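You operate a simulated robot arm through the tools that you are given. There is no shell and no other tool. Be economical: measure what you need, move in short steps, check, and stop when the job is done.

The job below is to be done with a simulated robot arm. You get a single attempt, and the scene is never put back.

TASK
Switch on the main breaker, stabilizer, backup unit and computer tower, in that order.
Fine: leave the knobs, the slide, the plug and the other buttons.

The check looks at the end state, three seconds after you hand in, the way a careful person would. Anything else that was tipped, shoved, dropped, spilled or broken makes it a failure.

THE ROBOT
A 7-joint arm with a two-finger gripper on a trunk, on a base that drives. Base frame: it is fixed to the floor where the robot stands at the start and does not move with it; the origin is under the middle of the robot, x ahead of it, y to its left, z up. Units: m, degrees, N and s.
With the tool pointing down near the work surface it reaches from about 0.14 to 0.36 m from the robot's upright axis, wherever it stands. Its first joint turns from -143.0 to 143.0 degrees. Places, roughly: backup power button [0.6, 0.5, 1]; backup test button [0.6, 0.4, 1]; computer tower [0.7, 0.9, 1]; grey meter knob [0.6, -0.5, 0.9]; main breaker [0.5, -0.2, 0.9]; mute button [0.6, 0.4, 1]; stabilizer switch [0.6, -0.3, 0.9]; step knob [0.6, -0.4, 0.9]; tower plug [0.5, 0.9, 0.8]; tower switch [0.5, 0.8, 0.9]; voltage slide [0.5, 0.9, 0.9]. Payload 1.47 kg.
Tool frame: the origin (TCP) lies between the finger pads and is the grasp point; the fingertips stand 0.016 m ahead of it; z points along the fingers, y is the line along which they close. The gripper opens to 0.087 m. The gripper's body begins 0.055 m behind the TCP.
Orientation is told as [roll, pitch, yaw] about the base's x, y, z axes, in that order, counted from this pose: with the fingers straight down and closing along the base's y, the tool's x points along the base's -x, its y along +y and its z along -z.

THE INTERFACE
- The arm moves only by the tool step_arm. Its argument "series" is a list of rows, each an object (a shift or turn left out is 0, a gripper value left out holds the last) with "gripper": the opening, from 0 (shut) to 1 (fully open); "offset": the shift along the base's x, y, z in m, a list of three; "rot": the turn, a rotation vector about the base's x, y, z in degrees, a list of three. In form: [{"gripper": gripper, "offset": [tx, ty, tz], "rot": [ax, ay, az]}, ...]. A call has 1 to 10 rows; each row is the pose to reach, as a shift and turn from the pose commanded when the call began. Each row takes 0.2 s and may step no farther than 0.05 m and 8.6 degrees from the row before; otherwise, or with a gripper value out of range, the whole call is refused. Where a pose cannot be reached the arm comes as near as it can. A force on the tool above 40 N (or 10 N above the force at the start of the call, whichever is more), or a blocked arm, ends the call early, and 0.2 s more pass. Each finger travels about 0.045 m/s and halts on what it meets, pressing with about 23 N; the grip force reading is that of the motor and also rises with nothing between the fingers. The clock runs only during rows and for 0.2 s after the last one: add rows that repeat a pose to give the fingers time. It gives the time, the measured TCP pose, the force on the tool (base axes), the opening and the grip force at its end, in the units of the frame above (readings bear some noise), with the torque about the TCP (base axes, N m) and any sound that the robot's microphone picked up, and new pictures: "pictures" is both (left out), scene, wrist or none.
- Cameras (640 x 400 px; columns grow to the right, rows downward): "scene" is now at [0.1391, 0.0214, 1.6197]; the picture's right is [0.33, -0.94, 0.00], its down [-0.78, -0.27, -0.57] and it looks along [0.54, 0.19, -0.82] (base axes); focal length 254 px, centre (320, 200). "wrist" rides on the gripper at [0.073, 0.012, -0.09] in the tool frame; the picture's right is [-0.16, 0.99, 0.00], its down [-0.72, -0.12, -0.68] and it looks along [-0.67, -0.11, 0.73] (tool axes); focal length 247 px, centre (320, 200). There is no depth. A picture from a camera that has moved, and an enlarged one, comes with that camera's place and axes in the base frame and with its lens.
- slide_trunk(by): slides the trunk up (or, below 0, down) by that many m; the arm and the scene camera ride with it, the base frame stays. It gives what a move gives, with no picture.
- base_move(legs): drives the robot by 1 to 6 legs, each [ahead, left, turn to the left] in m, m and degrees, along the robot's own axes; the way and the turn of a leg run together, so that a leg with both is an arc; at most 1.5 m and 180 degrees a leg. The arm and the cameras ride along, it lands a little off, and it stops where it bumps. It gives what a move gives, and a new picture of the scene camera.
- head_to(pan, tilt): turns the head with the scene camera to pan (to the left, within 86 degrees either way) and tilt (down, from -29 to 69), counted from straight ahead of the robot. It gives what a move gives, and a new picture of the scene camera.
- close_up(camera, box): a new picture of the part [left, top, right, bottom] of that camera's present view, enlarged. It takes no simulated time.
- job_done(): hands the job in; it is judged then, once.

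Go step by step. Nothing tells you exact positions but the pictures and the camera data: compare them with the known pose of the tool, close in by small moves and look again before you grip or let go. The budget is 120 turns and 260 pictures, counting those below and the enlarged ones. Unless the task says otherwise, let go and move clear before handing in, and close with one line.

The tools are called after "Call:" by a JSON object that holds its "method" and its "body". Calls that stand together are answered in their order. step_arm: Moves the arm, as the interface text tells. Its arguments: {"type":"object","properties":{"series":{"type":"array","items":{"type":"object","properties":{"gripper":{"type":"number"},"offset":{"type":"array","items":{"type":"number"}},"rot":{"type":"array","items":{"type":"number"}}}}},"pictures":{"type":"string","enum":["both","scene","wrist","none"]}},"required":["series"]} The other tools are called the same way: slide_trunk (by) slides the trunk up or down; base_move (legs) drives the base; head_to (pan, tilt) turns the head that bears the scene camera; close_up (camera, box) takes an enlarged picture of a part of a camera's view; job_done () hands the job in.

At the start:

```text
time: 0.0
position: [0.473, -0.0075, 1.2003]
ee_rot: [0.0, 0.2, -0.1]
force: [0.1, 0.3, 1.0]
torque: [-0.01, 0.01, -0.01]
finger_gap: 0.0869
gripper_force: 0.0
trunk travel left (down, up): [-0.97, 0.27]
robot x, y, heading: [0.0001, -0.0016, -0.3]
head pan, tilt: [19.2, 55.3]
```

scene: 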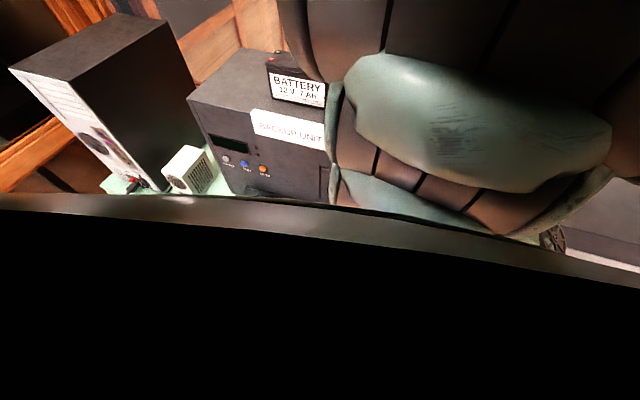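
wrist: 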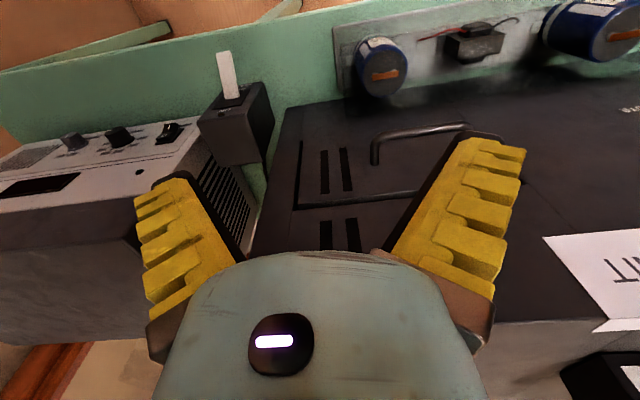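

The wrist view is upside-down and shows the stabilizer and breaker on my right, with the backup unit and tower to the left. I'll turn the head to see each area.

Call:
{"method": "head_to", "body": {"pan": -35, "tilt": 45}}

Call:
{"method": "head_to", "body": {"pan": 45, "tilt": 40}}

```text
time: 1.2
position: [0.4724, -0.0081, 1.2012]
ee_rot: [0.0, 0.2, 0.0]
force: [-0.7, 0.4, -0.1]
torque: [0.02, -0.01, -0.03]
finger_gap: 0.0868
gripper_force: 0.0
trunk travel left (down, up): [-0.97, 0.27]
robot x, y, heading: [0.0019, 0.0013, -0.0]
head pan, tilt: [-35.0, 45.0]
camera scene: at [0.1447, -0.0319, 1.63], right [-0.37, -0.93, 0.0], down [-0.68, 0.28, -0.68], along [0.63, -0.25, -0.74], focal length 254 px, centre (320, 200)
```

scene: 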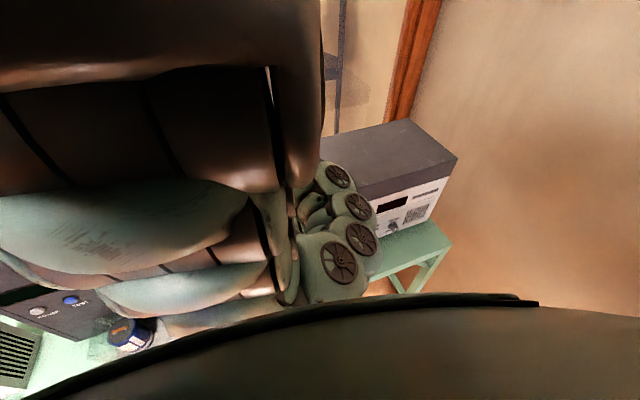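

```text
time: 2.8
position: [0.4731, -0.0084, 1.2015]
ee_rot: [0.1, 0.1, 0.1]
force: [-0.1, -0.7, -0.1]
torque: [-0.01, 0.01, 0.01]
finger_gap: 0.0866
gripper_force: 0.0
trunk travel left (down, up): [-0.97, 0.27]
robot x, y, heading: [-0.0003, -0.0032, -0.2]
head pan, tilt: [45.0, 40.0]
camera scene: at [0.1501, 0.0267, 1.6384], right [0.34, -0.94, 0.0], down [-0.62, -0.23, -0.75], along [0.7, 0.26, -0.66], focal length 254 px, centre (320, 200)
```

scene: 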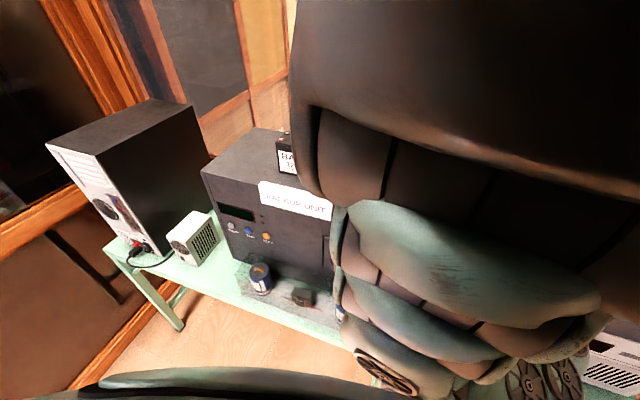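

The arm hides the right half from the head camera. I'll look closer through the wrist camera at the breaker and stabilizer.

Call:
{"method": "close_up", "body": {"camera": "wrist", "box": [0, 20, 320, 220]}}

Call:
{"method": "base_move", "body": {"legs": [[-0.25, 0, 0], [0, -0.3, 0]]}}

Call:
{"method": "head_to", "body": {"pan": 0, "tilt": 40}}

Call:
{"method": "close_up", "body": {"camera": "wrist", "box": [0, 0, 640, 400]}}

```text
2.00 times, centred on (160, 120) of wrist
camera zoom: at [0.4, 0.0037, 1.2916], right [0.16, 0.99, 0.0], down [0.73, -0.12, 0.68], along [0.67, -0.11, -0.74], focal length 494 px, centre (640, 360)
```

zoom: 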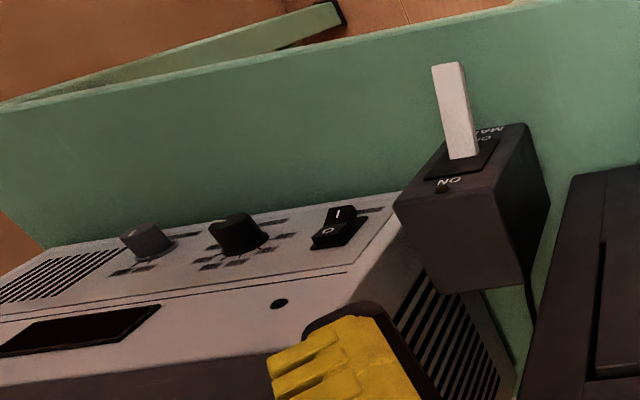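

```text
time: 6.3
position: [0.2095, -0.3062, 1.1994]
ee_rot: [0.1, 0.2, -1.0]
force: [0.9, -0.3, -0.5]
torque: [0.0, -0.03, 0.01]
finger_gap: 0.087
gripper_force: 0.0
trunk travel left (down, up): [-0.97, 0.27]
robot x, y, heading: [-0.2605, -0.2926, -0.8]
head pan, tilt: [45.0, 40.0]
stopped in leg 2: the robot was blocked; the commanded pose is now the measured one
camera scene: at [-0.1109, -0.2671, 1.6373], right [0.32, -0.95, 0.0], down [-0.63, -0.21, -0.75], along [0.71, 0.24, -0.67], focal length 254 px, centre (320, 200)
```

scene: 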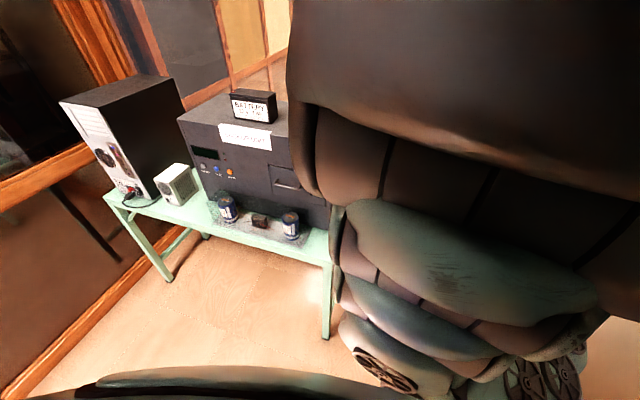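

```text
time: 7.4
position: [0.2106, -0.305, 1.1999]
ee_rot: [0.1, 0.3, -1.0]
force: [-0.8, -0.7, 0.9]
torque: [0.01, 0.01, 0.0]
finger_gap: 0.0873
gripper_force: 0.1
trunk travel left (down, up): [-0.97, 0.27]
robot x, y, heading: [-0.2629, -0.2898, -1.2]
head pan, tilt: [0.0, 40.0]
camera scene: at [-0.1055, -0.2958, 1.6404], right [-0.02, -1.0, 0.0], down [-0.64, 0.01, -0.76], along [0.76, -0.01, -0.64], focal length 254 px, centre (320, 200)
```

scene: 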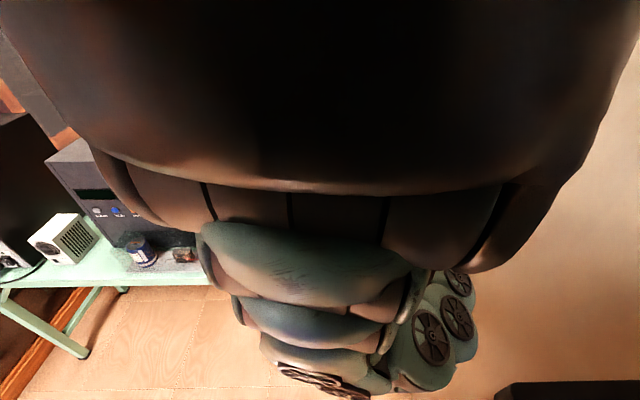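

```text
1.00 times, centred on (320, 200) of wrist (not enlarged: the box is as wide or as high as the picture)
camera zoom: at [0.1373, -0.2934, 1.2907], right [0.18, 0.98, 0.0], down [0.73, -0.13, 0.68], along [0.67, -0.12, -0.74], focal length 247 px, centre (320, 200)
```

zoom: 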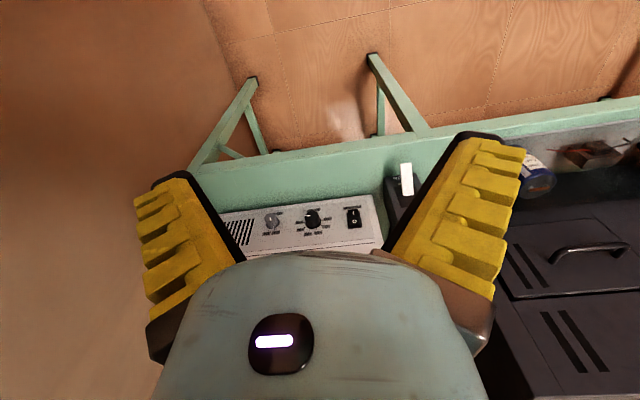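

From two wrist views I place the breaker lever's root near (0.53, -0.167, 0.872) with its tip pointing down at about (0.475, -0.165, 0.836). The stabilizer rocker is near (0.57, -0.29, 0.89). I'll turn the tool to point forward, fingers shut, in this free space.

Call:
{"method": "step_arm", "body": {"series": [{"gripper": 0, "rot": [0, -8.5, 0]}, {"rot": [0, -17, 0]}, {"rot": [0, -25.5, 0]}, {"rot": [0, -34, 0]}, {"rot": [0, -42.5, 0]}, {"rot": [0, -51, 0]}, {"rot": [0, -59.5, 0]}, {"rot": [0, -68, 0]}, {"rot": [0, -76, 0]}, {"rot": [0, -84, 0]}]}}

```text
time: 9.1
position: [0.3092, -0.3147, 1.2946]
ee_rot: [-37.0, -73.2, 43.1]
force: [0.3, 0.3, 0.2]
torque: [0.0, 0.0, -0.04]
finger_gap: 0.0
gripper_force: 23.3
out of reach, approached as far as the arm can: row 1, 2, 3, 4, 5, 6
trunk travel left (down, up): [-0.97, 0.27]
robot x, y, heading: [-0.2617, -0.2872, -1.3]
head pan, tilt: [0.0, 40.0]
stopped in row 8: the arm was blocked; the commanded pose is now the measured one
camera scene: at [-0.1054, -0.2961, 1.6405], right [-0.02, -1.0, 0.0], down [-0.64, 0.01, -0.77], along [0.77, -0.01, -0.64], focal length 254 px, centre (320, 200)
camera wrist: at [0.2058, -0.3265, 1.2445], right [-0.09, 1.0, -0.02], down [-0.49, -0.03, 0.87], along [0.87, 0.09, 0.49], focal length 247 px, centre (320, 200)
```

scene: 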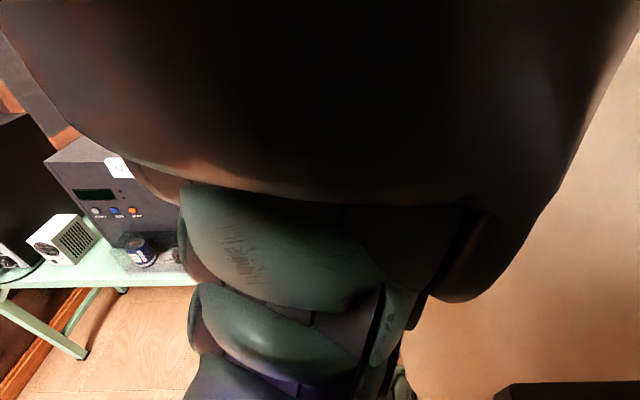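
wrist: 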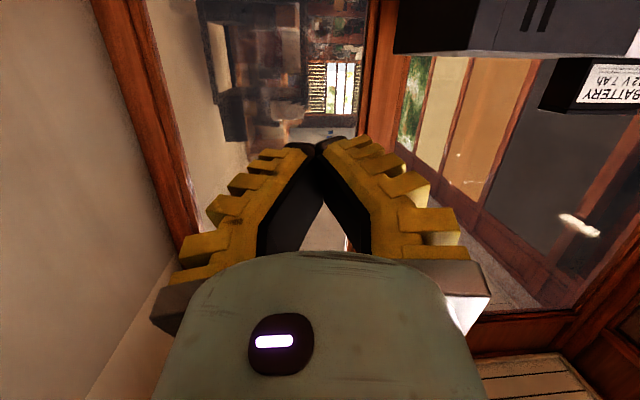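

The arm came near its limit and the tool now points almost straight forward. I'll bring it down and back towards the body for a roomier posture.

Call:
{"method": "step_arm", "body": {"series": [{"offset": [-0.02, 0, -0.03]}, {"offset": [-0.04, 0, -0.06]}, {"offset": [-0.06, 0, -0.09]}, {"offset": [-0.08, 0, -0.12]}, {"offset": [-0.1, 0, -0.15]}, {"offset": [-0.1, 0, -0.18]}, {"offset": [-0.1, 0, -0.21]}, {"offset": [-0.1, 0, -0.24]}]}}

```text
time: 10.8
position: [0.2048, -0.3147, 1.0528]
ee_rot: [-35.7, -72.9, 42.0]
force: [-0.6, 0.3, 0.5]
torque: [0.04, 0.01, -0.01]
finger_gap: 0.0
gripper_force: 23.2
trunk travel left (down, up): [-0.97, 0.27]
robot x, y, heading: [-0.2617, -0.2918, -1.0]
head pan, tilt: [0.0, 40.0]
camera scene: at [-0.1055, -0.2962, 1.6406], right [-0.02, -1.0, 0.0], down [-0.64, 0.01, -0.77], along [0.77, -0.01, -0.64], focal length 254 px, centre (320, 200)
camera wrist: at [0.1002, -0.3254, 1.0035], right [-0.09, 1.0, -0.02], down [-0.48, -0.03, 0.87], along [0.87, 0.09, 0.48], focal length 247 px, centre (320, 200)
```

scene: 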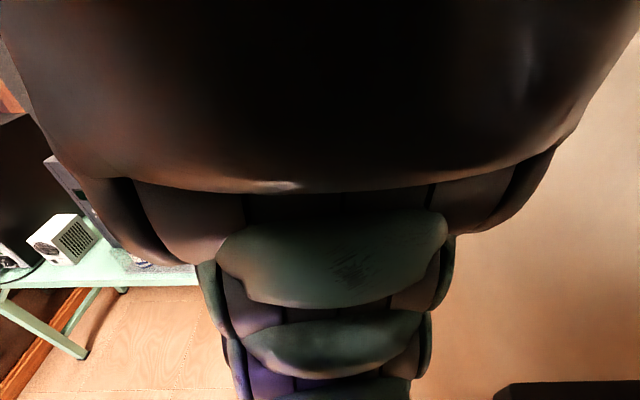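
wrist: 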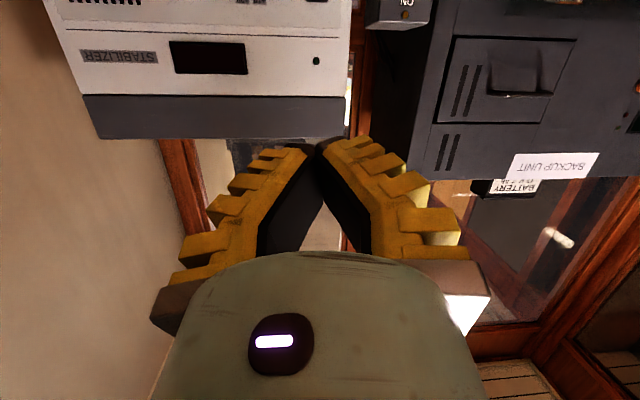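

The posture is better: tool points forward about 14° low and 5° left. I'll level it.

Call:
{"method": "step_arm", "body": {"series": [{"rot": [0, -7, -2.5]}, {"rot": [0, -13, -5]}, {"rot": [0, -13, -5]}], "pictures": "wrist"}}

```text
time: 11.7
position: [0.2087, -0.3142, 1.0569]
ee_rot: [-88.6, -79.1, 88.5]
force: [-0.2, -0.3, 0.2]
torque: [-0.03, 0.02, 0.0]
finger_gap: 0.0
gripper_force: 22.8
trunk travel left (down, up): [-0.97, 0.27]
robot x, y, heading: [-0.2609, -0.2898, -1.1]
head pan, tilt: [0.0, 40.0]
camera wrist: at [0.1189, -0.3169, 0.9835], right [0.0, 1.0, -0.03], down [-0.68, 0.02, 0.74], along [0.74, 0.02, 0.68], focal length 247 px, centre (320, 200)
```

wrist: 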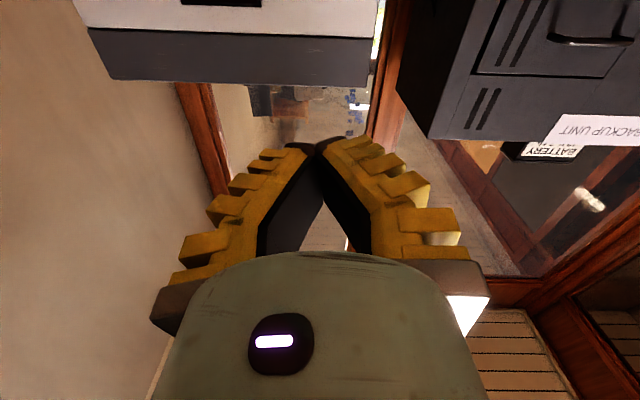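

The tool now points straight ahead. I'll lower the trunk so the tool is at lever height, slide left in front of the breaker while still well back, open a bit and look.

Call:
{"method": "slide_trunk", "body": {"by": -0.205}}

Call:
{"method": "base_move", "body": {"legs": [[0.0, 0.148, 1.0]]}}

Call:
{"method": "step_arm", "body": {"series": [{"gripper": 0.5, "rot": [5.5, 0, 0]}, {"gripper": 0.5, "rot": [11, 0, 0]}, {"gripper": 0.5, "rot": [11, 0, 0]}, {"gripper": 0.5, "rot": [11, 0, 0]}]}}

```text
time: 14.1
position: [0.2023, -0.3578, 1.0393]
ee_rot: [-95.5, -76.2, 95.5]
force: [0.5, 0.0, 0.2]
torque: [0.02, -0.03, 0.02]
finger_gap: 0.0
gripper_force: 22.7
trunk travel left (down, up): [-0.925, 0.315]
robot x, y, heading: [-0.2884, -0.2897, -1.1]
head pan, tilt: [0.0, 40.0]
stopped: the arm was blocked; the commanded pose is now the measured one
```

```text
time: 15.4
position: [0.1869, -0.2096, 1.0319]
ee_rot: [-91.0, -75.9, 91.5]
force: [-0.6, 0.0, -0.2]
torque: [-0.01, 0.0, 0.02]
finger_gap: 0.0
gripper_force: 22.8
trunk travel left (down, up): [-0.925, 0.315]
robot x, y, heading: [-0.291, -0.1461, -0.3]
head pan, tilt: [0.0, 40.0]
camera scene: at [-0.1337, -0.1624, 1.6109], right [-0.01, -1.0, 0.06], down [-0.63, -0.04, -0.77], along [0.77, -0.04, -0.63], focal length 254 px, centre (320, 200)
```

scene: 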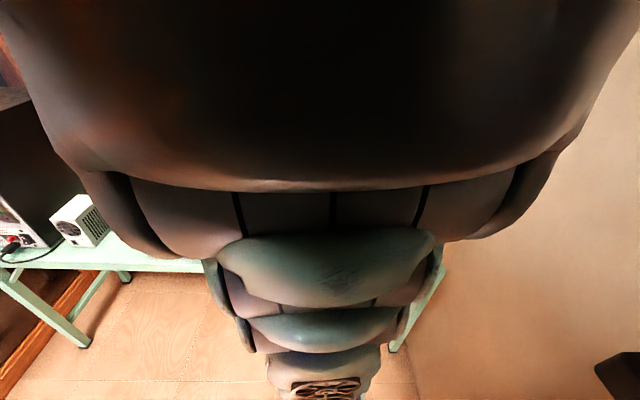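

```text
time: 16.6
position: [0.1887, -0.2105, 1.0326]
ee_rot: [-100.9, -87.1, 101.3]
force: [-0.6, 0.4, 0.1]
torque: [0.0, -0.01, -0.02]
finger_gap: 0.0493
gripper_force: 4.2
trunk travel left (down, up): [-0.925, 0.315]
robot x, y, heading: [-0.2931, -0.1422, -0.4]
head pan, tilt: [0.0, 40.0]
stopped in row 4: the arm was blocked; the commanded pose is now the measured one
camera scene: at [-0.1327, -0.1635, 1.6114], right [-0.01, -1.0, 0.05], down [-0.63, -0.03, -0.77], along [0.77, -0.04, -0.63], focal length 254 px, centre (320, 200)
camera wrist: at [0.1011, -0.2033, 0.9598], right [-0.01, 0.99, 0.11], down [-0.69, -0.09, 0.72], along [0.73, -0.07, 0.68], focal length 247 px, centre (320, 200)
```

scene: 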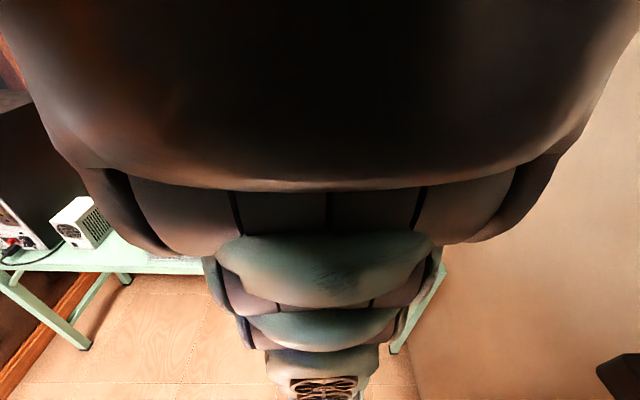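
wrist: 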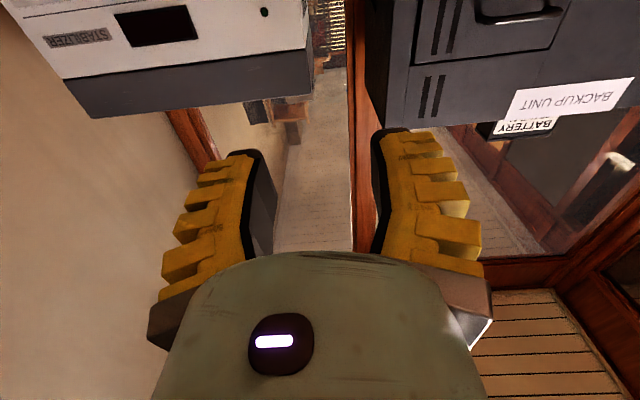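

The trunk stopped after 4.5 cm and the robot is leaning slightly, so something touches below the arm. I'll back the trunk up to relieve it and look around my own body.

Call:
{"method": "slide_trunk", "body": {"by": 0.06}}

Call:
{"method": "head_to", "body": {"pan": -80, "tilt": 60}}

Call:
{"method": "head_to", "body": {"pan": 0, "tilt": 68}}

```text
time: 17.6
position: [0.1783, -0.1622, 1.0707]
ee_rot: [34.2, -89.7, -33.7]
force: [0.4, -0.2, 0.3]
torque: [0.0, 0.01, 0.01]
finger_gap: 0.0493
gripper_force: 3.5
trunk travel left (down, up): [-0.985, 0.255]
robot x, y, heading: [-0.2947, -0.1417, -0.2]
head pan, tilt: [0.0, 40.0]
```

```text
time: 19.2
position: [0.1775, -0.1629, 1.0719]
ee_rot: [33.7, -89.7, -33.0]
force: [-0.6, 0.6, -0.2]
torque: [-0.01, -0.02, -0.01]
finger_gap: 0.0492
gripper_force: 3.9
trunk travel left (down, up): [-0.985, 0.255]
robot x, y, heading: [-0.291, -0.1432, -0.3]
head pan, tilt: [-80.0, 60.0]
camera scene: at [-0.2027, -0.21, 1.6294], right [-0.96, -0.29, 0.0], down [-0.25, 0.83, -0.5], along [0.14, -0.48, -0.87], focal length 254 px, centre (320, 200)
```

scene: 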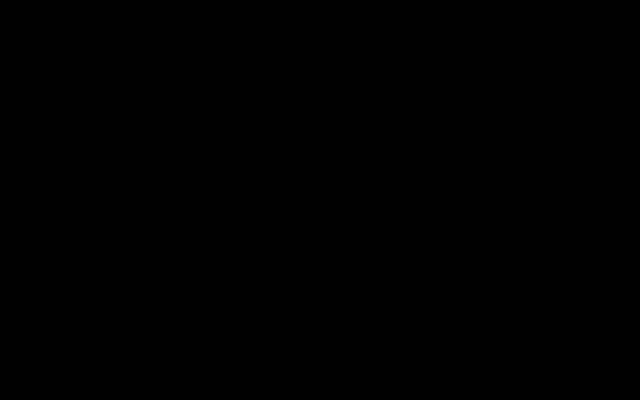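

```text
time: 20.7
position: [0.178, -0.1625, 1.0718]
ee_rot: [36.7, -89.7, -36.3]
force: [0.4, 0.7, -0.6]
torque: [0.0, 0.03, 0.0]
finger_gap: 0.0491
gripper_force: 4.2
trunk travel left (down, up): [-0.985, 0.255]
robot x, y, heading: [-0.2965, -0.1425, 0.0]
head pan, tilt: [0.0, 68.0]
camera scene: at [-0.1869, -0.1967, 1.6244], right [-0.82, -0.57, 0.0], down [-0.51, 0.74, -0.43], along [0.25, -0.36, -0.9], focal length 254 px, centre (320, 200)
```

scene: 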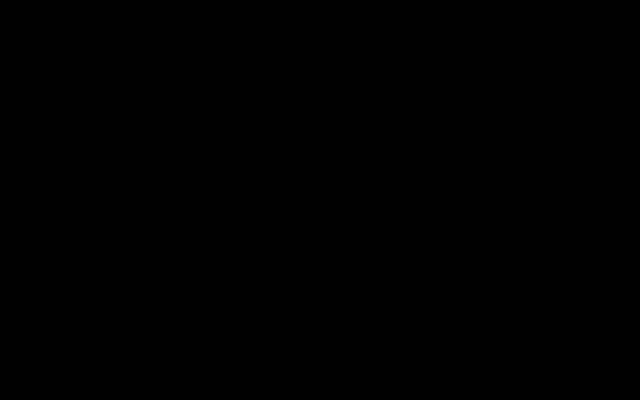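

The black view is my own body, so the trunk was likely blocked by the arm touching my own base. I'll lower the tool with the arm itself instead.

Call:
{"method": "step_arm", "body": {"series": [{"offset": [0.0, 0, -0.025]}, {"offset": [0.0, 0, -0.05]}, {"offset": [0.0, 0, -0.075]}, {"offset": [0.0, 0, -0.1]}, {"offset": [0, 0, -0.125]}, {"offset": [0, 0, -0.15]}, {"offset": [0, 0, -0.175]}, {"offset": [0, 0, -0.2]}]}}

Call:
{"method": "head_to", "body": {"pan": 0, "tilt": 40}}

```text
time: 22.5
position: [0.178, -0.1639, 1.0716]
ee_rot: [36.4, -89.8, -36.1]
force: [-0.4, 0.5, -0.6]
torque: [0.02, 0.02, -0.01]
finger_gap: 0.0493
gripper_force: 4.3
out of reach, approached as far as the arm can: row 1, 2, 3, 4, 5, 6, 7, 8
trunk travel left (down, up): [-0.985, 0.255]
robot x, y, heading: [-0.2912, -0.1473, -0.6]
head pan, tilt: [0.0, 68.0]
camera scene: at [-0.1871, -0.1959, 1.6237], right [-0.82, -0.57, 0.0], down [-0.52, 0.74, -0.42], along [0.24, -0.35, -0.91], focal length 254 px, centre (320, 200)
camera wrist: at [0.0881, -0.1522, 1.0], right [-0.01, 0.99, 0.16], down [-0.68, -0.12, 0.73], along [0.74, -0.1, 0.67], focal length 247 px, centre (320, 200)
```

scene: 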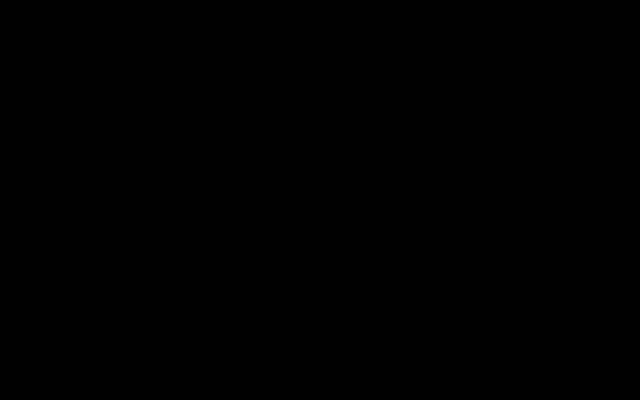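
wrist: 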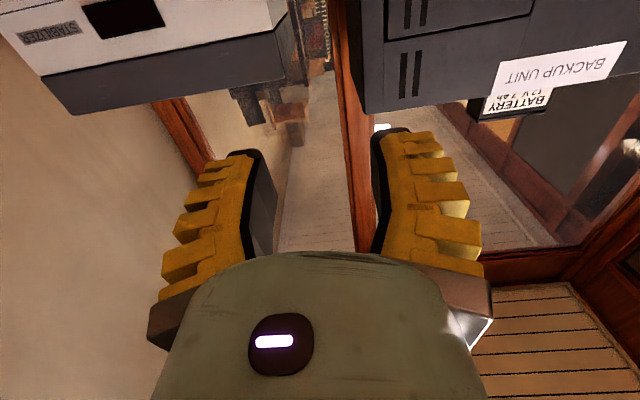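

```text
time: 23.4
position: [0.1782, -0.1623, 1.0717]
ee_rot: [35.9, -89.7, -35.5]
force: [0.2, -0.4, -0.3]
torque: [-0.02, 0.01, 0.0]
finger_gap: 0.0491
gripper_force: 4.2
trunk travel left (down, up): [-0.985, 0.255]
robot x, y, heading: [-0.2928, -0.1433, -0.2]
head pan, tilt: [0.0, 40.0]
camera scene: at [-0.1868, -0.1961, 1.6241], right [-0.82, -0.57, 0.0], down [-0.52, 0.74, -0.43], along [0.25, -0.35, -0.9], focal length 254 px, centre (320, 200)
```

scene: 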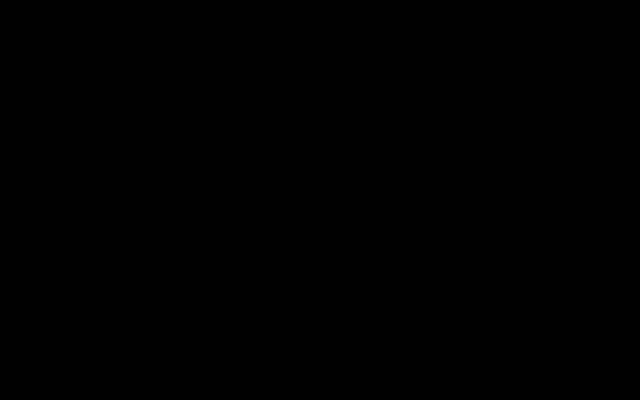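

The arm is at a joint limit here and the head seems stuck beside it. I'll test moving forward and up a little.

Call:
{"method": "step_arm", "body": {"series": [{"offset": [0.03, 0, 0.02]}, {"offset": [0.06, 0, 0.04]}, {"offset": [0.09, 0, 0.06]}], "pictures": "none"}}

Call:
{"method": "head_to", "body": {"pan": 0, "tilt": 30}}

```text
time: 24.2
position: [0.2666, -0.1617, 1.1305]
ee_rot: [37.4, -89.8, -36.9]
force: [0.6, 0.6, -0.1]
torque: [-0.01, 0.02, -0.01]
finger_gap: 0.0493
gripper_force: 4.0
trunk travel left (down, up): [-0.985, 0.255]
robot x, y, heading: [-0.2932, -0.1406, -0.5]
head pan, tilt: [0.0, 40.0]
```

```text
time: 24.9
position: [0.2671, -0.1628, 1.1297]
ee_rot: [35.8, -89.7, -35.4]
force: [0.3, -0.9, 0.2]
torque: [0.02, -0.03, 0.07]
finger_gap: 0.049
gripper_force: 4.1
trunk travel left (down, up): [-0.985, 0.255]
robot x, y, heading: [-0.2892, -0.1412, -0.5]
head pan, tilt: [0.0, 30.0]
camera scene: at [-0.1731, -0.2188, 1.6622], right [-0.83, -0.56, 0.0], down [-0.33, 0.49, -0.81], along [0.45, -0.67, -0.59], focal length 254 px, centre (320, 200)
```

scene: 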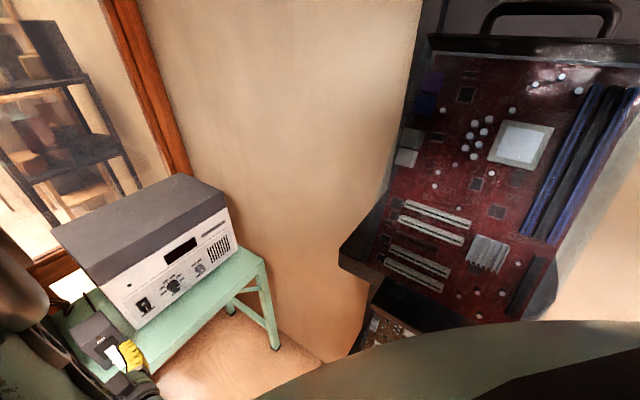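

Now the head sees the stabilizer and breaker well, and a motherboard stand to my right which must have stopped the base. I'll zoom in on the devices.

Call:
{"method": "close_up", "body": {"camera": "scene", "box": [40, 200, 280, 350]}}

Call:
{"method": "close_up", "body": {"camera": "scene", "box": [320, 0, 640, 400]}}

```text
2.67 times, centred on (160, 275) of scene
camera zoom: at [-0.1731, -0.2188, 1.6622], right [-0.83, -0.56, 0.0], down [-0.33, 0.49, -0.81], along [0.45, -0.67, -0.59], focal length 678 px, centre (747, 0)
```

zoom: 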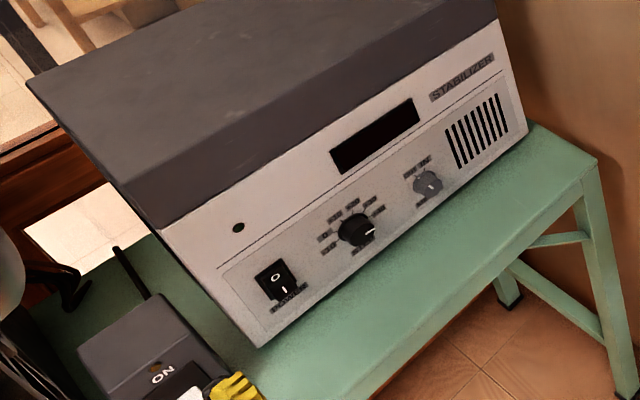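

```text
1.00 times, centred on (480, 200) of scene (not enlarged: the box is as wide or as high as the picture)
camera zoom: at [-0.1731, -0.2188, 1.6622], right [-0.83, -0.56, 0.0], down [-0.33, 0.49, -0.81], along [0.45, -0.67, -0.59], focal length 254 px, centre (160, 200)
```

zoom: 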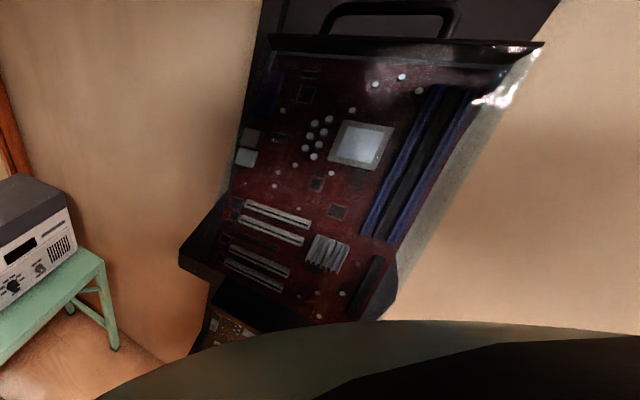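

Stabilizer rocker confirmed: O on top, I at the bottom, at about (0.57, -0.29, 0.888). A tool tilted about 45° down should reach lower than a level one, so I'll tilt and lower it in free space.

Call:
{"method": "step_arm", "body": {"series": [{"offset": [-0.015, 0, -0.02], "rot": [0, 4.5, 0]}, {"offset": [-0.03, 0, -0.04], "rot": [0, 9, 0]}, {"offset": [-0.045, 0, -0.06], "rot": [0, 13.5, 0]}, {"offset": [-0.06, 0, -0.08], "rot": [0, 18, 0]}, {"offset": [-0.075, 0, -0.1], "rot": [0, 22.5, 0]}, {"offset": [-0.09, 0, -0.12], "rot": [0, 27, 0]}, {"offset": [-0.105, 0, -0.14], "rot": [0, 31.5, 0]}, {"offset": [-0.12, 0, -0.16], "rot": [0, 36, 0]}, {"offset": [-0.135, 0, -0.18], "rot": [0, 40.5, 0]}, {"offset": [-0.15, 0, -0.2], "rot": [0, 45, 0]}]}}

Call:
{"method": "step_arm", "body": {"series": [{"offset": [0, 0, -0.02]}, {"offset": [0, 0, -0.04]}, {"offset": [0, 0, -0.06]}, {"offset": [0, 0, -0.08]}]}}

```text
time: 27.1
position: [0.117, -0.1611, 0.9291]
ee_rot: [0.5, -44.6, -0.2]
force: [-0.2, -0.1, 0.2]
torque: [0.0, 0.01, 0.01]
finger_gap: 0.0492
gripper_force: 3.9
trunk travel left (down, up): [-0.985, 0.255]
robot x, y, heading: [-0.2945, -0.1434, -0.6]
head pan, tilt: [0.0, 30.0]
camera scene: at [-0.1724, -0.2202, 1.6667], right [-0.83, -0.55, 0.0], down [-0.3, 0.45, -0.84], along [0.47, -0.7, -0.54], focal length 254 px, centre (320, 200)
camera wrist: at [0.0012, -0.1505, 0.9422], right [0.11, 0.99, 0.12], down [0.04, -0.12, 0.99], along [0.99, -0.1, -0.05], focal length 247 px, centre (320, 200)
```

scene: 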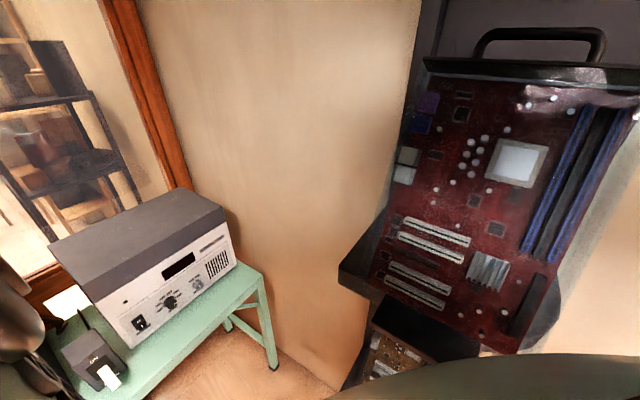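
wrist: 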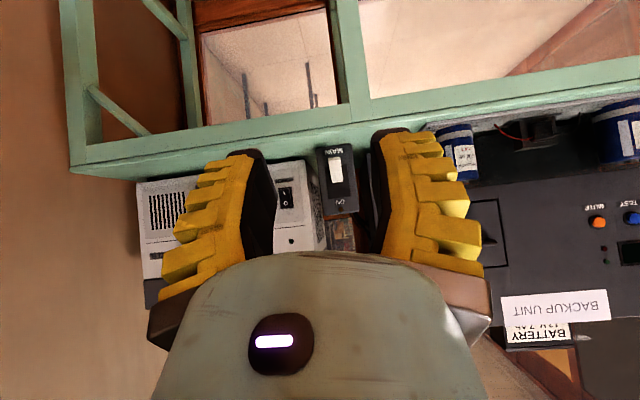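

```text
time: 28.1
position: [0.1145, -0.1631, 0.9248]
ee_rot: [0.8, -44.7, -0.2]
force: [0.0, -0.2, 0.0]
torque: [-0.02, 0.0, -0.01]
finger_gap: 0.0494
gripper_force: 3.9
out of reach, approached as far as the arm can: row 1, 2, 3, 4
trunk travel left (down, up): [-0.985, 0.255]
robot x, y, heading: [-0.2941, -0.144, -0.3]
head pan, tilt: [0.0, 30.0]
camera scene: at [-0.1723, -0.2204, 1.6674], right [-0.83, -0.55, 0.0], down [-0.3, 0.45, -0.84], along [0.47, -0.7, -0.54], focal length 254 px, centre (320, 200)
camera wrist: at [0.0, -0.1521, 0.9374], right [0.11, 0.99, 0.12], down [0.04, -0.12, 0.99], along [0.99, -0.1, -0.05], focal length 247 px, centre (320, 200)
```

scene: 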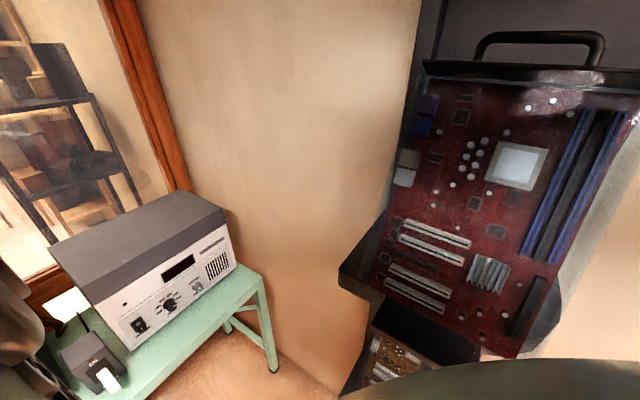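
wrist: 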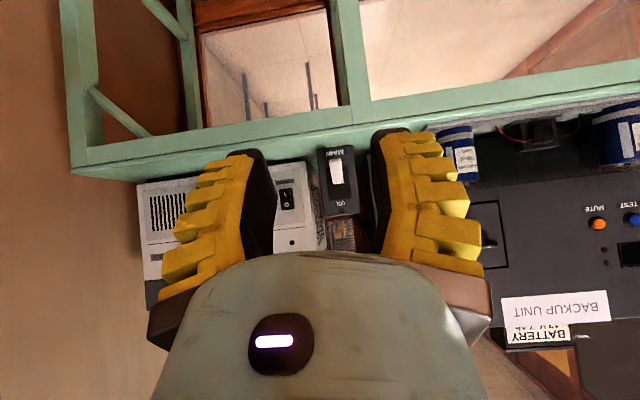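

This is a good pose: the wrist camera looks straight at the devices (upside-down) with the lever ahead. I'll lower the trunk by 8 cm.

Call:
{"method": "slide_trunk", "body": {"by": -0.08}}

Call:
{"method": "close_up", "body": {"camera": "wrist", "box": [200, 50, 440, 200]}}

```text
time: 29.3
position: [0.1174, -0.2102, 0.8592]
ee_rot: [-2.9, -44.9, 2.3]
force: [0.0, 0.6, -0.5]
torque: [0.0, 0.0, -0.03]
finger_gap: 0.0491
gripper_force: 4.2
trunk travel left (down, up): [-0.905, 0.335]
robot x, y, heading: [-0.2953, -0.1427, -0.5]
head pan, tilt: [0.0, 30.0]
```

```text
2.67 times, centred on (320, 125) of wrist
camera zoom: at [0.0028, -0.1982, 0.8713], right [0.11, 0.99, 0.08], down [0.03, -0.08, 1.0], along [0.99, -0.11, -0.04], focal length 659 px, centre (320, 400)
```

zoom: 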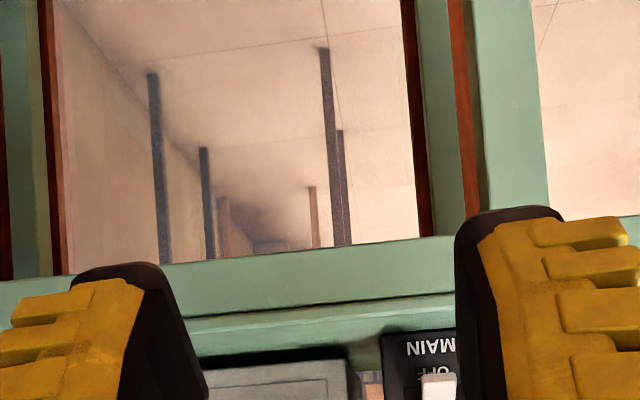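

Lowering again leaned the tool by about 5 cm to the right. I'll check the head view for contact.

Call:
{"method": "head_to", "body": {"pan": -60, "tilt": 35}}

```text
time: 30.6
position: [0.1197, -0.2094, 0.8596]
ee_rot: [-2.9, -45.0, 2.3]
force: [-0.3, 0.1, 0.2]
torque: [-0.03, -0.02, 0.0]
finger_gap: 0.0491
gripper_force: 4.3
trunk travel left (down, up): [-0.905, 0.335]
robot x, y, heading: [-0.2914, -0.1403, -0.3]
head pan, tilt: [-60.0, 35.0]
camera scene: at [-0.1768, -0.236, 1.5991], right [-0.87, -0.49, 0.02], down [-0.28, 0.46, -0.84], along [0.41, -0.74, -0.54], focal length 254 px, centre (320, 200)
```

scene: 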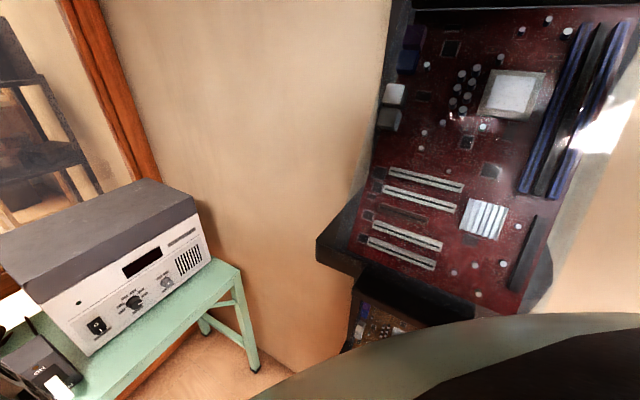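

The arm leans when the trunk goes lower, so some link touches my own body. I'll put the trunk back and use a steeper tool (about 30° from vertical) closer in, which should reach low enough.

Call:
{"method": "slide_trunk", "body": {"by": 0.08}}

Call:
{"method": "step_arm", "body": {"series": [{"offset": [-0.01, 0, -0.01], "rot": [0, 5, 0]}, {"offset": [-0.02, 0, -0.02], "rot": [0, 10, 0]}, {"offset": [-0.03, 0, -0.03], "rot": [0, 15, 0]}, {"offset": [-0.035, 0, -0.045], "rot": [0, 15, 0]}, {"offset": [-0.04, 0, -0.06], "rot": [0, 15, 0]}, {"offset": [-0.045, 0, -0.075], "rot": [0, 15, 0]}], "pictures": "wrist"}}

```text
time: 31.8
position: [0.1144, -0.1629, 0.9238]
ee_rot: [0.7, -44.8, -0.2]
force: [0.2, -0.3, 0.4]
torque: [-0.03, 0.0, 0.02]
finger_gap: 0.0491
gripper_force: 4.6
trunk travel left (down, up): [-0.985, 0.255]
robot x, y, heading: [-0.2947, -0.1388, -0.3]
head pan, tilt: [-60.0, 35.0]
```

```text
time: 33.2
position: [0.0735, -0.162, 0.8914]
ee_rot: [0.6, -29.8, -0.3]
force: [0.5, 0.6, 0.2]
torque: [0.01, 0.03, -0.01]
finger_gap: 0.0492
gripper_force: 4.2
out of reach, approached as far as the arm can: row 4, 5, 6
trunk travel left (down, up): [-0.985, 0.255]
robot x, y, heading: [-0.291, -0.1422, -0.4]
head pan, tilt: [-60.0, 35.0]
camera wrist: at [-0.0344, -0.1515, 0.9329], right [0.14, 0.99, 0.09], down [0.29, -0.12, 0.95], along [0.95, -0.1, -0.3], focal length 247 px, centre (320, 200)
```

wrist: 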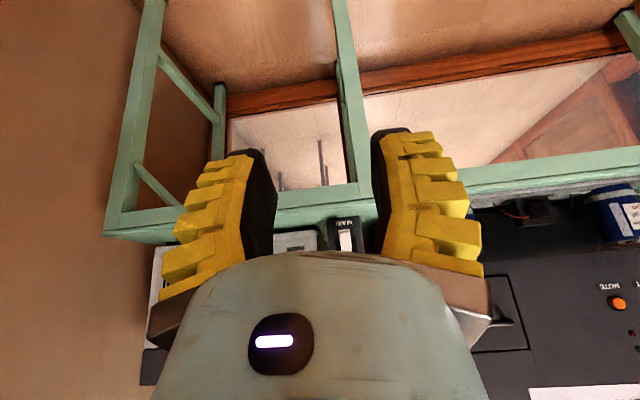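

Reached z 0.89; a small trunk drop of 4 cm should bring it to grip height without contact.

Call:
{"method": "slide_trunk", "body": {"by": -0.04}}

```text
time: 34.0
position: [0.0727, -0.1621, 0.8506]
ee_rot: [0.6, -29.9, -0.2]
force: [-0.1, 0.7, -0.8]
torque: [-0.02, 0.01, 0.01]
finger_gap: 0.049
gripper_force: 3.4
trunk travel left (down, up): [-0.945, 0.295]
robot x, y, heading: [-0.2928, -0.1419, -0.6]
head pan, tilt: [-60.0, 35.0]
```

Clean. Now I drive forward 0.33 m, stopping about 7 cm short of the lever, and look.

Call:
{"method": "base_move", "body": {"legs": [[0.33, 0, 0.4]]}}

Call:
{"method": "close_up", "body": {"camera": "wrist", "box": [120, 50, 520, 300]}}

```text
time: 36.2
position: [0.4045, -0.1609, 0.8507]
ee_rot: [0.6, -29.8, 0.3]
force: [-0.6, 0.1, 0.0]
torque: [-0.03, 0.01, -0.02]
finger_gap: 0.0494
gripper_force: 4.4
trunk travel left (down, up): [-0.945, 0.295]
robot x, y, heading: [0.0357, -0.1461, -0.1]
head pan, tilt: [-60.0, 35.0]
camera scene: at [0.1523, -0.2228, 1.6236], right [-0.87, -0.5, 0.0], down [-0.29, 0.5, -0.82], along [0.41, -0.71, -0.57], focal length 254 px, centre (320, 200)
```

scene: 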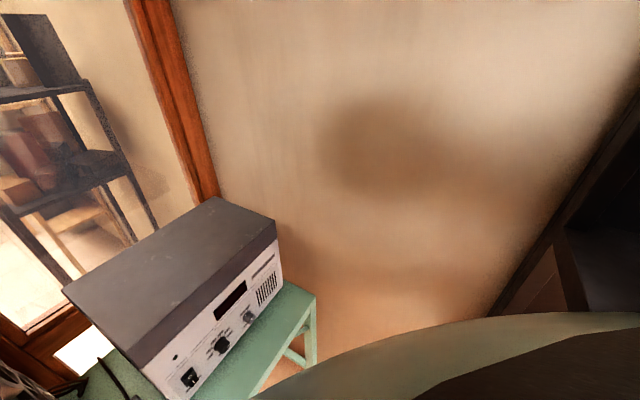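

```text
1.60 times, centred on (320, 175) of wrist
camera zoom: at [0.2957, -0.1504, 0.8929], right [0.13, 0.99, 0.09], down [0.29, -0.12, 0.95], along [0.95, -0.1, -0.3], focal length 395 px, centre (320, 240)
```

zoom: 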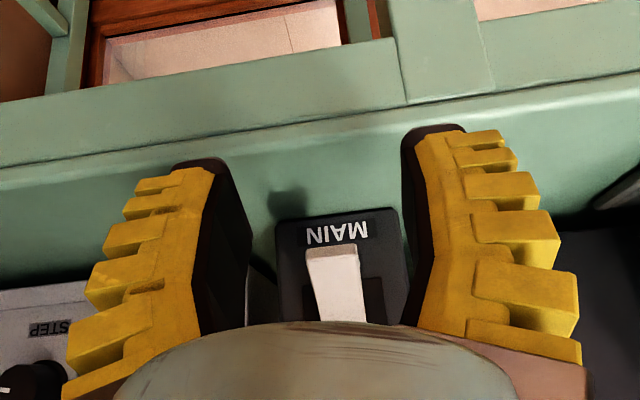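

The lever tip is confirmed at about (0.475, -0.164, 0.844), centred between the open fingers. I'll drive 8.5 cm forward so the fingers straddle it.

Call:
{"method": "base_move", "body": {"legs": [[0.085, 0, 0]]}}

Call:
{"method": "close_up", "body": {"camera": "wrist", "box": [120, 50, 520, 300]}}

```text
time: 37.3
position: [0.4884, -0.1599, 0.8517]
ee_rot: [0.6, -29.8, 0.2]
force: [0.1, -0.3, 0.7]
torque: [0.03, -0.01, -0.04]
finger_gap: 0.0493
gripper_force: 4.3
trunk travel left (down, up): [-0.945, 0.295]
robot x, y, heading: [0.1189, -0.1476, -0.2]
head pan, tilt: [-60.0, 35.0]
camera scene: at [0.2366, -0.2227, 1.6236], right [-0.87, -0.5, 0.0], down [-0.29, 0.5, -0.82], along [0.41, -0.71, -0.57], focal length 254 px, centre (320, 200)
```

scene: 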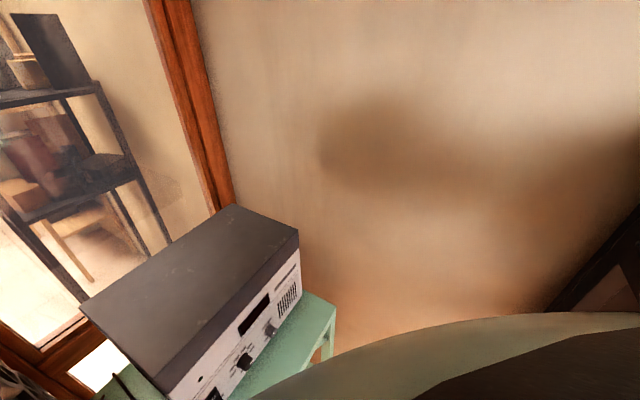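

```text
1.60 times, centred on (320, 175) of wrist
camera zoom: at [0.3799, -0.1503, 0.8929], right [0.13, 0.99, 0.09], down [0.29, -0.12, 0.95], along [0.95, -0.1, -0.3], focal length 395 px, centre (320, 240)
```

zoom: 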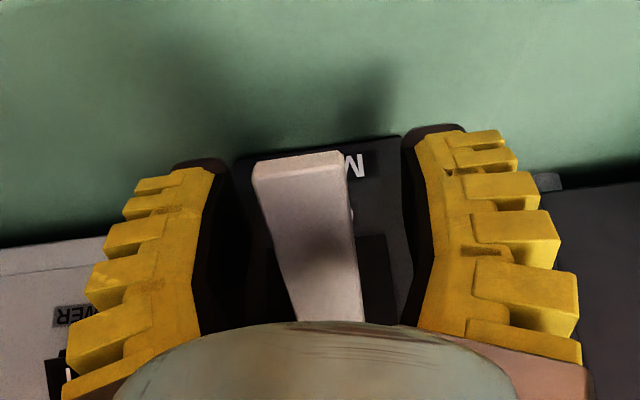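

The lever is between the fingers, 4 mm off centre. I'll shift, close on it, and check.

Call:
{"method": "step_arm", "body": {"series": [{"offset": [0, -0.004, 0]}, {"offset": [0, -0.004, 0], "gripper": 0}, {"offset": [0, -0.004, 0], "gripper": 0}, {"offset": [0, -0.004, 0], "gripper": 0}, {"offset": [0, -0.004, 0], "gripper": 0}], "pictures": "wrist"}}

```text
time: 38.5
position: [0.4871, -0.1619, 0.851]
ee_rot: [0.7, -29.7, 0.4]
force: [1.1, 2.8, -1.3]
torque: [0.07, 0.08, -0.04]
finger_gap: 0.0208
gripper_force: 30.2
trunk travel left (down, up): [-0.945, 0.295]
robot x, y, heading: [0.119, -0.1437, -0.1]
head pan, tilt: [-60.0, 35.0]
camera wrist: at [0.38, -0.1532, 0.8931], right [0.13, 0.99, 0.09], down [0.29, -0.12, 0.95], along [0.95, -0.09, -0.3], focal length 247 px, centre (320, 200)
```

wrist: 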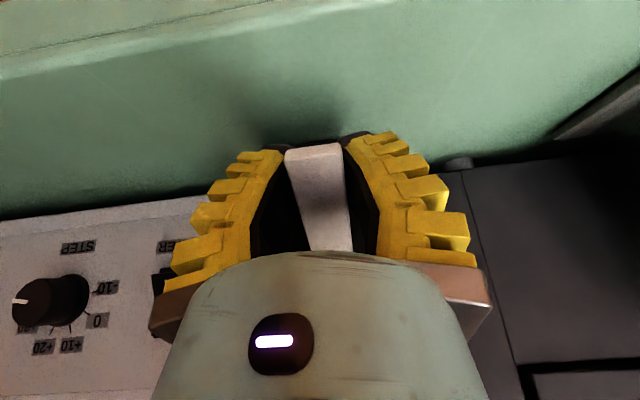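

Gripped (0.021 m). Now I lift along the lever's arc.

Call:
{"method": "step_arm", "body": {"series": [{"offset": [-0.003, -0.004, 0.009], "gripper": 0}, {"offset": [-0.005, -0.004, 0.016]}, {"offset": [-0.005, -0.004, 0.024]}, {"offset": [-0.004, -0.004, 0.032]}, {"offset": [-0.002, -0.004, 0.04]}, {"offset": [0.001, -0.004, 0.047]}, {"offset": [0.004, -0.004, 0.054]}], "pictures": "wrist"}}

```text
time: 40.1
position: [0.487, -0.1619, 0.9033]
ee_rot: [0.9, -29.4, 0.1]
force: [-16.2, 22.8, -5.0]
torque: [0.18, 0.66, 0.02]
finger_gap: 0.015
gripper_force: 30.6
trunk travel left (down, up): [-0.945, 0.295]
robot x, y, heading: [0.1204, -0.1436, 0.1]
head pan, tilt: [-60.0, 35.0]
camera wrist: at [0.3794, -0.1539, 0.9464], right [0.13, 0.99, 0.09], down [0.3, -0.13, 0.95], along [0.95, -0.09, -0.31], focal length 247 px, centre (320, 200)
```

wrist: 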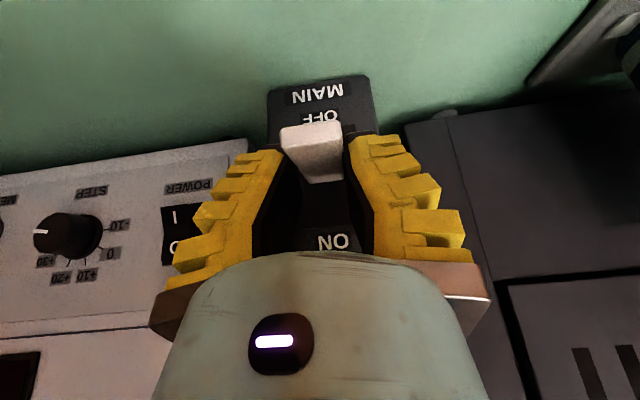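

The lever rose partly but slid in the grip. I'll open and see where it rests.

Call:
{"method": "step_arm", "body": {"series": [{"gripper": 0.5}, {"gripper": 0.5}, {"gripper": 0.5}, {"gripper": 0.5}], "pictures": "wrist"}}

Call:
{"method": "close_up", "body": {"camera": "wrist", "box": [240, 50, 400, 150]}}

```text
time: 41.1
position: [0.4916, -0.1681, 0.9057]
ee_rot: [0.6, -29.9, 0.3]
force: [0.3, 0.7, -0.2]
torque: [0.02, 0.01, 0.03]
finger_gap: 0.049
gripper_force: 4.0
trunk travel left (down, up): [-0.945, 0.295]
robot x, y, heading: [0.1202, -0.1408, 0.4]
head pan, tilt: [-60.0, 35.0]
camera wrist: at [0.384, -0.1584, 0.9473], right [0.13, 0.99, 0.09], down [0.29, -0.12, 0.95], along [0.95, -0.1, -0.3], focal length 247 px, centre (320, 200)
```

wrist: 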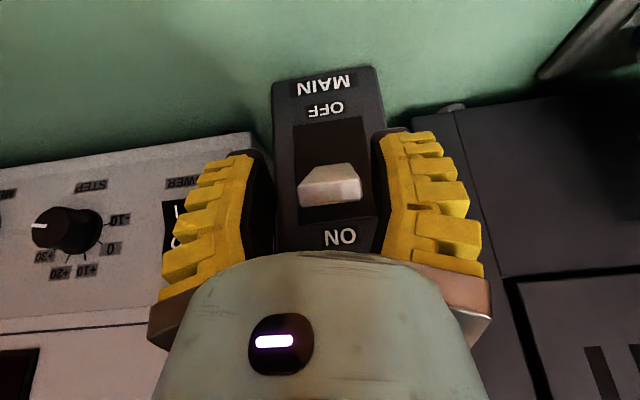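

```text
4.00 times, centred on (320, 100) of wrist
camera zoom: at [0.384, -0.1584, 0.9473], right [0.13, 0.99, 0.09], down [0.29, -0.12, 0.95], along [0.95, -0.1, -0.3], focal length 988 px, centre (320, 600)
```

zoom: 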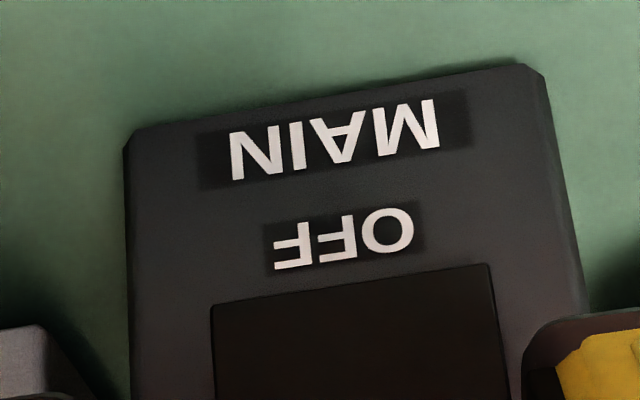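

The lever appears to have snapped upward to ON. I'll back off 12 cm and check.

Call:
{"method": "base_move", "body": {"legs": [[-0.12, 0, 0]]}}

Call:
{"method": "close_up", "body": {"camera": "wrist", "box": [120, 50, 520, 300]}}

```text
time: 42.3
position: [0.3722, -0.1684, 0.9037]
ee_rot: [0.5, -29.8, 0.3]
force: [-0.4, -0.9, 1.0]
torque: [0.02, -0.02, 0.01]
finger_gap: 0.049
gripper_force: 3.7
trunk travel left (down, up): [-0.945, 0.295]
robot x, y, heading: [0.0062, -0.1436, -0.1]
head pan, tilt: [-60.0, 35.0]
camera scene: at [0.117, -0.2228, 1.6236], right [-0.87, -0.5, 0.0], down [-0.29, 0.5, -0.82], along [0.41, -0.71, -0.57], focal length 254 px, centre (320, 200)
```

scene: 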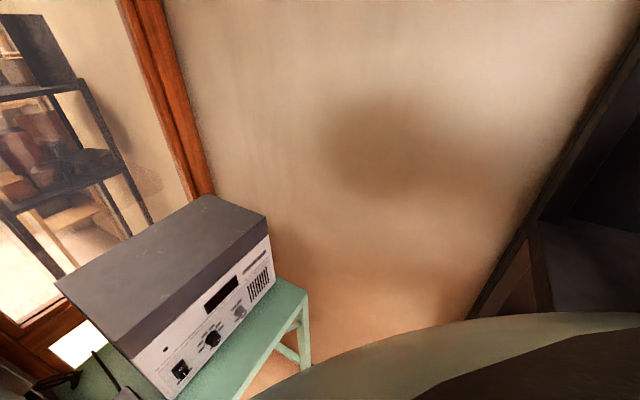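

```text
1.60 times, centred on (320, 175) of wrist
camera zoom: at [0.2644, -0.1586, 0.9473], right [0.13, 0.99, 0.09], down [0.29, -0.12, 0.95], along [0.95, -0.1, -0.3], focal length 395 px, centre (320, 240)
```

zoom: 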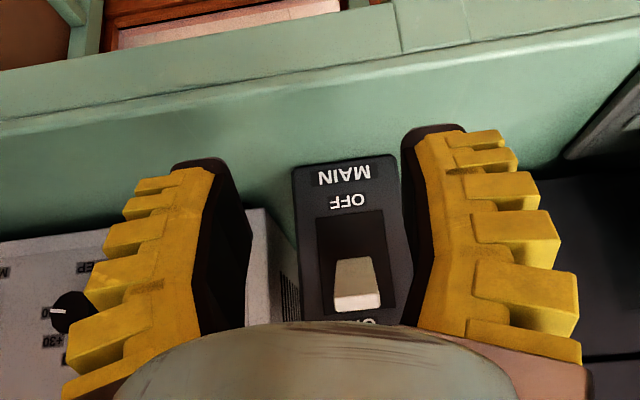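

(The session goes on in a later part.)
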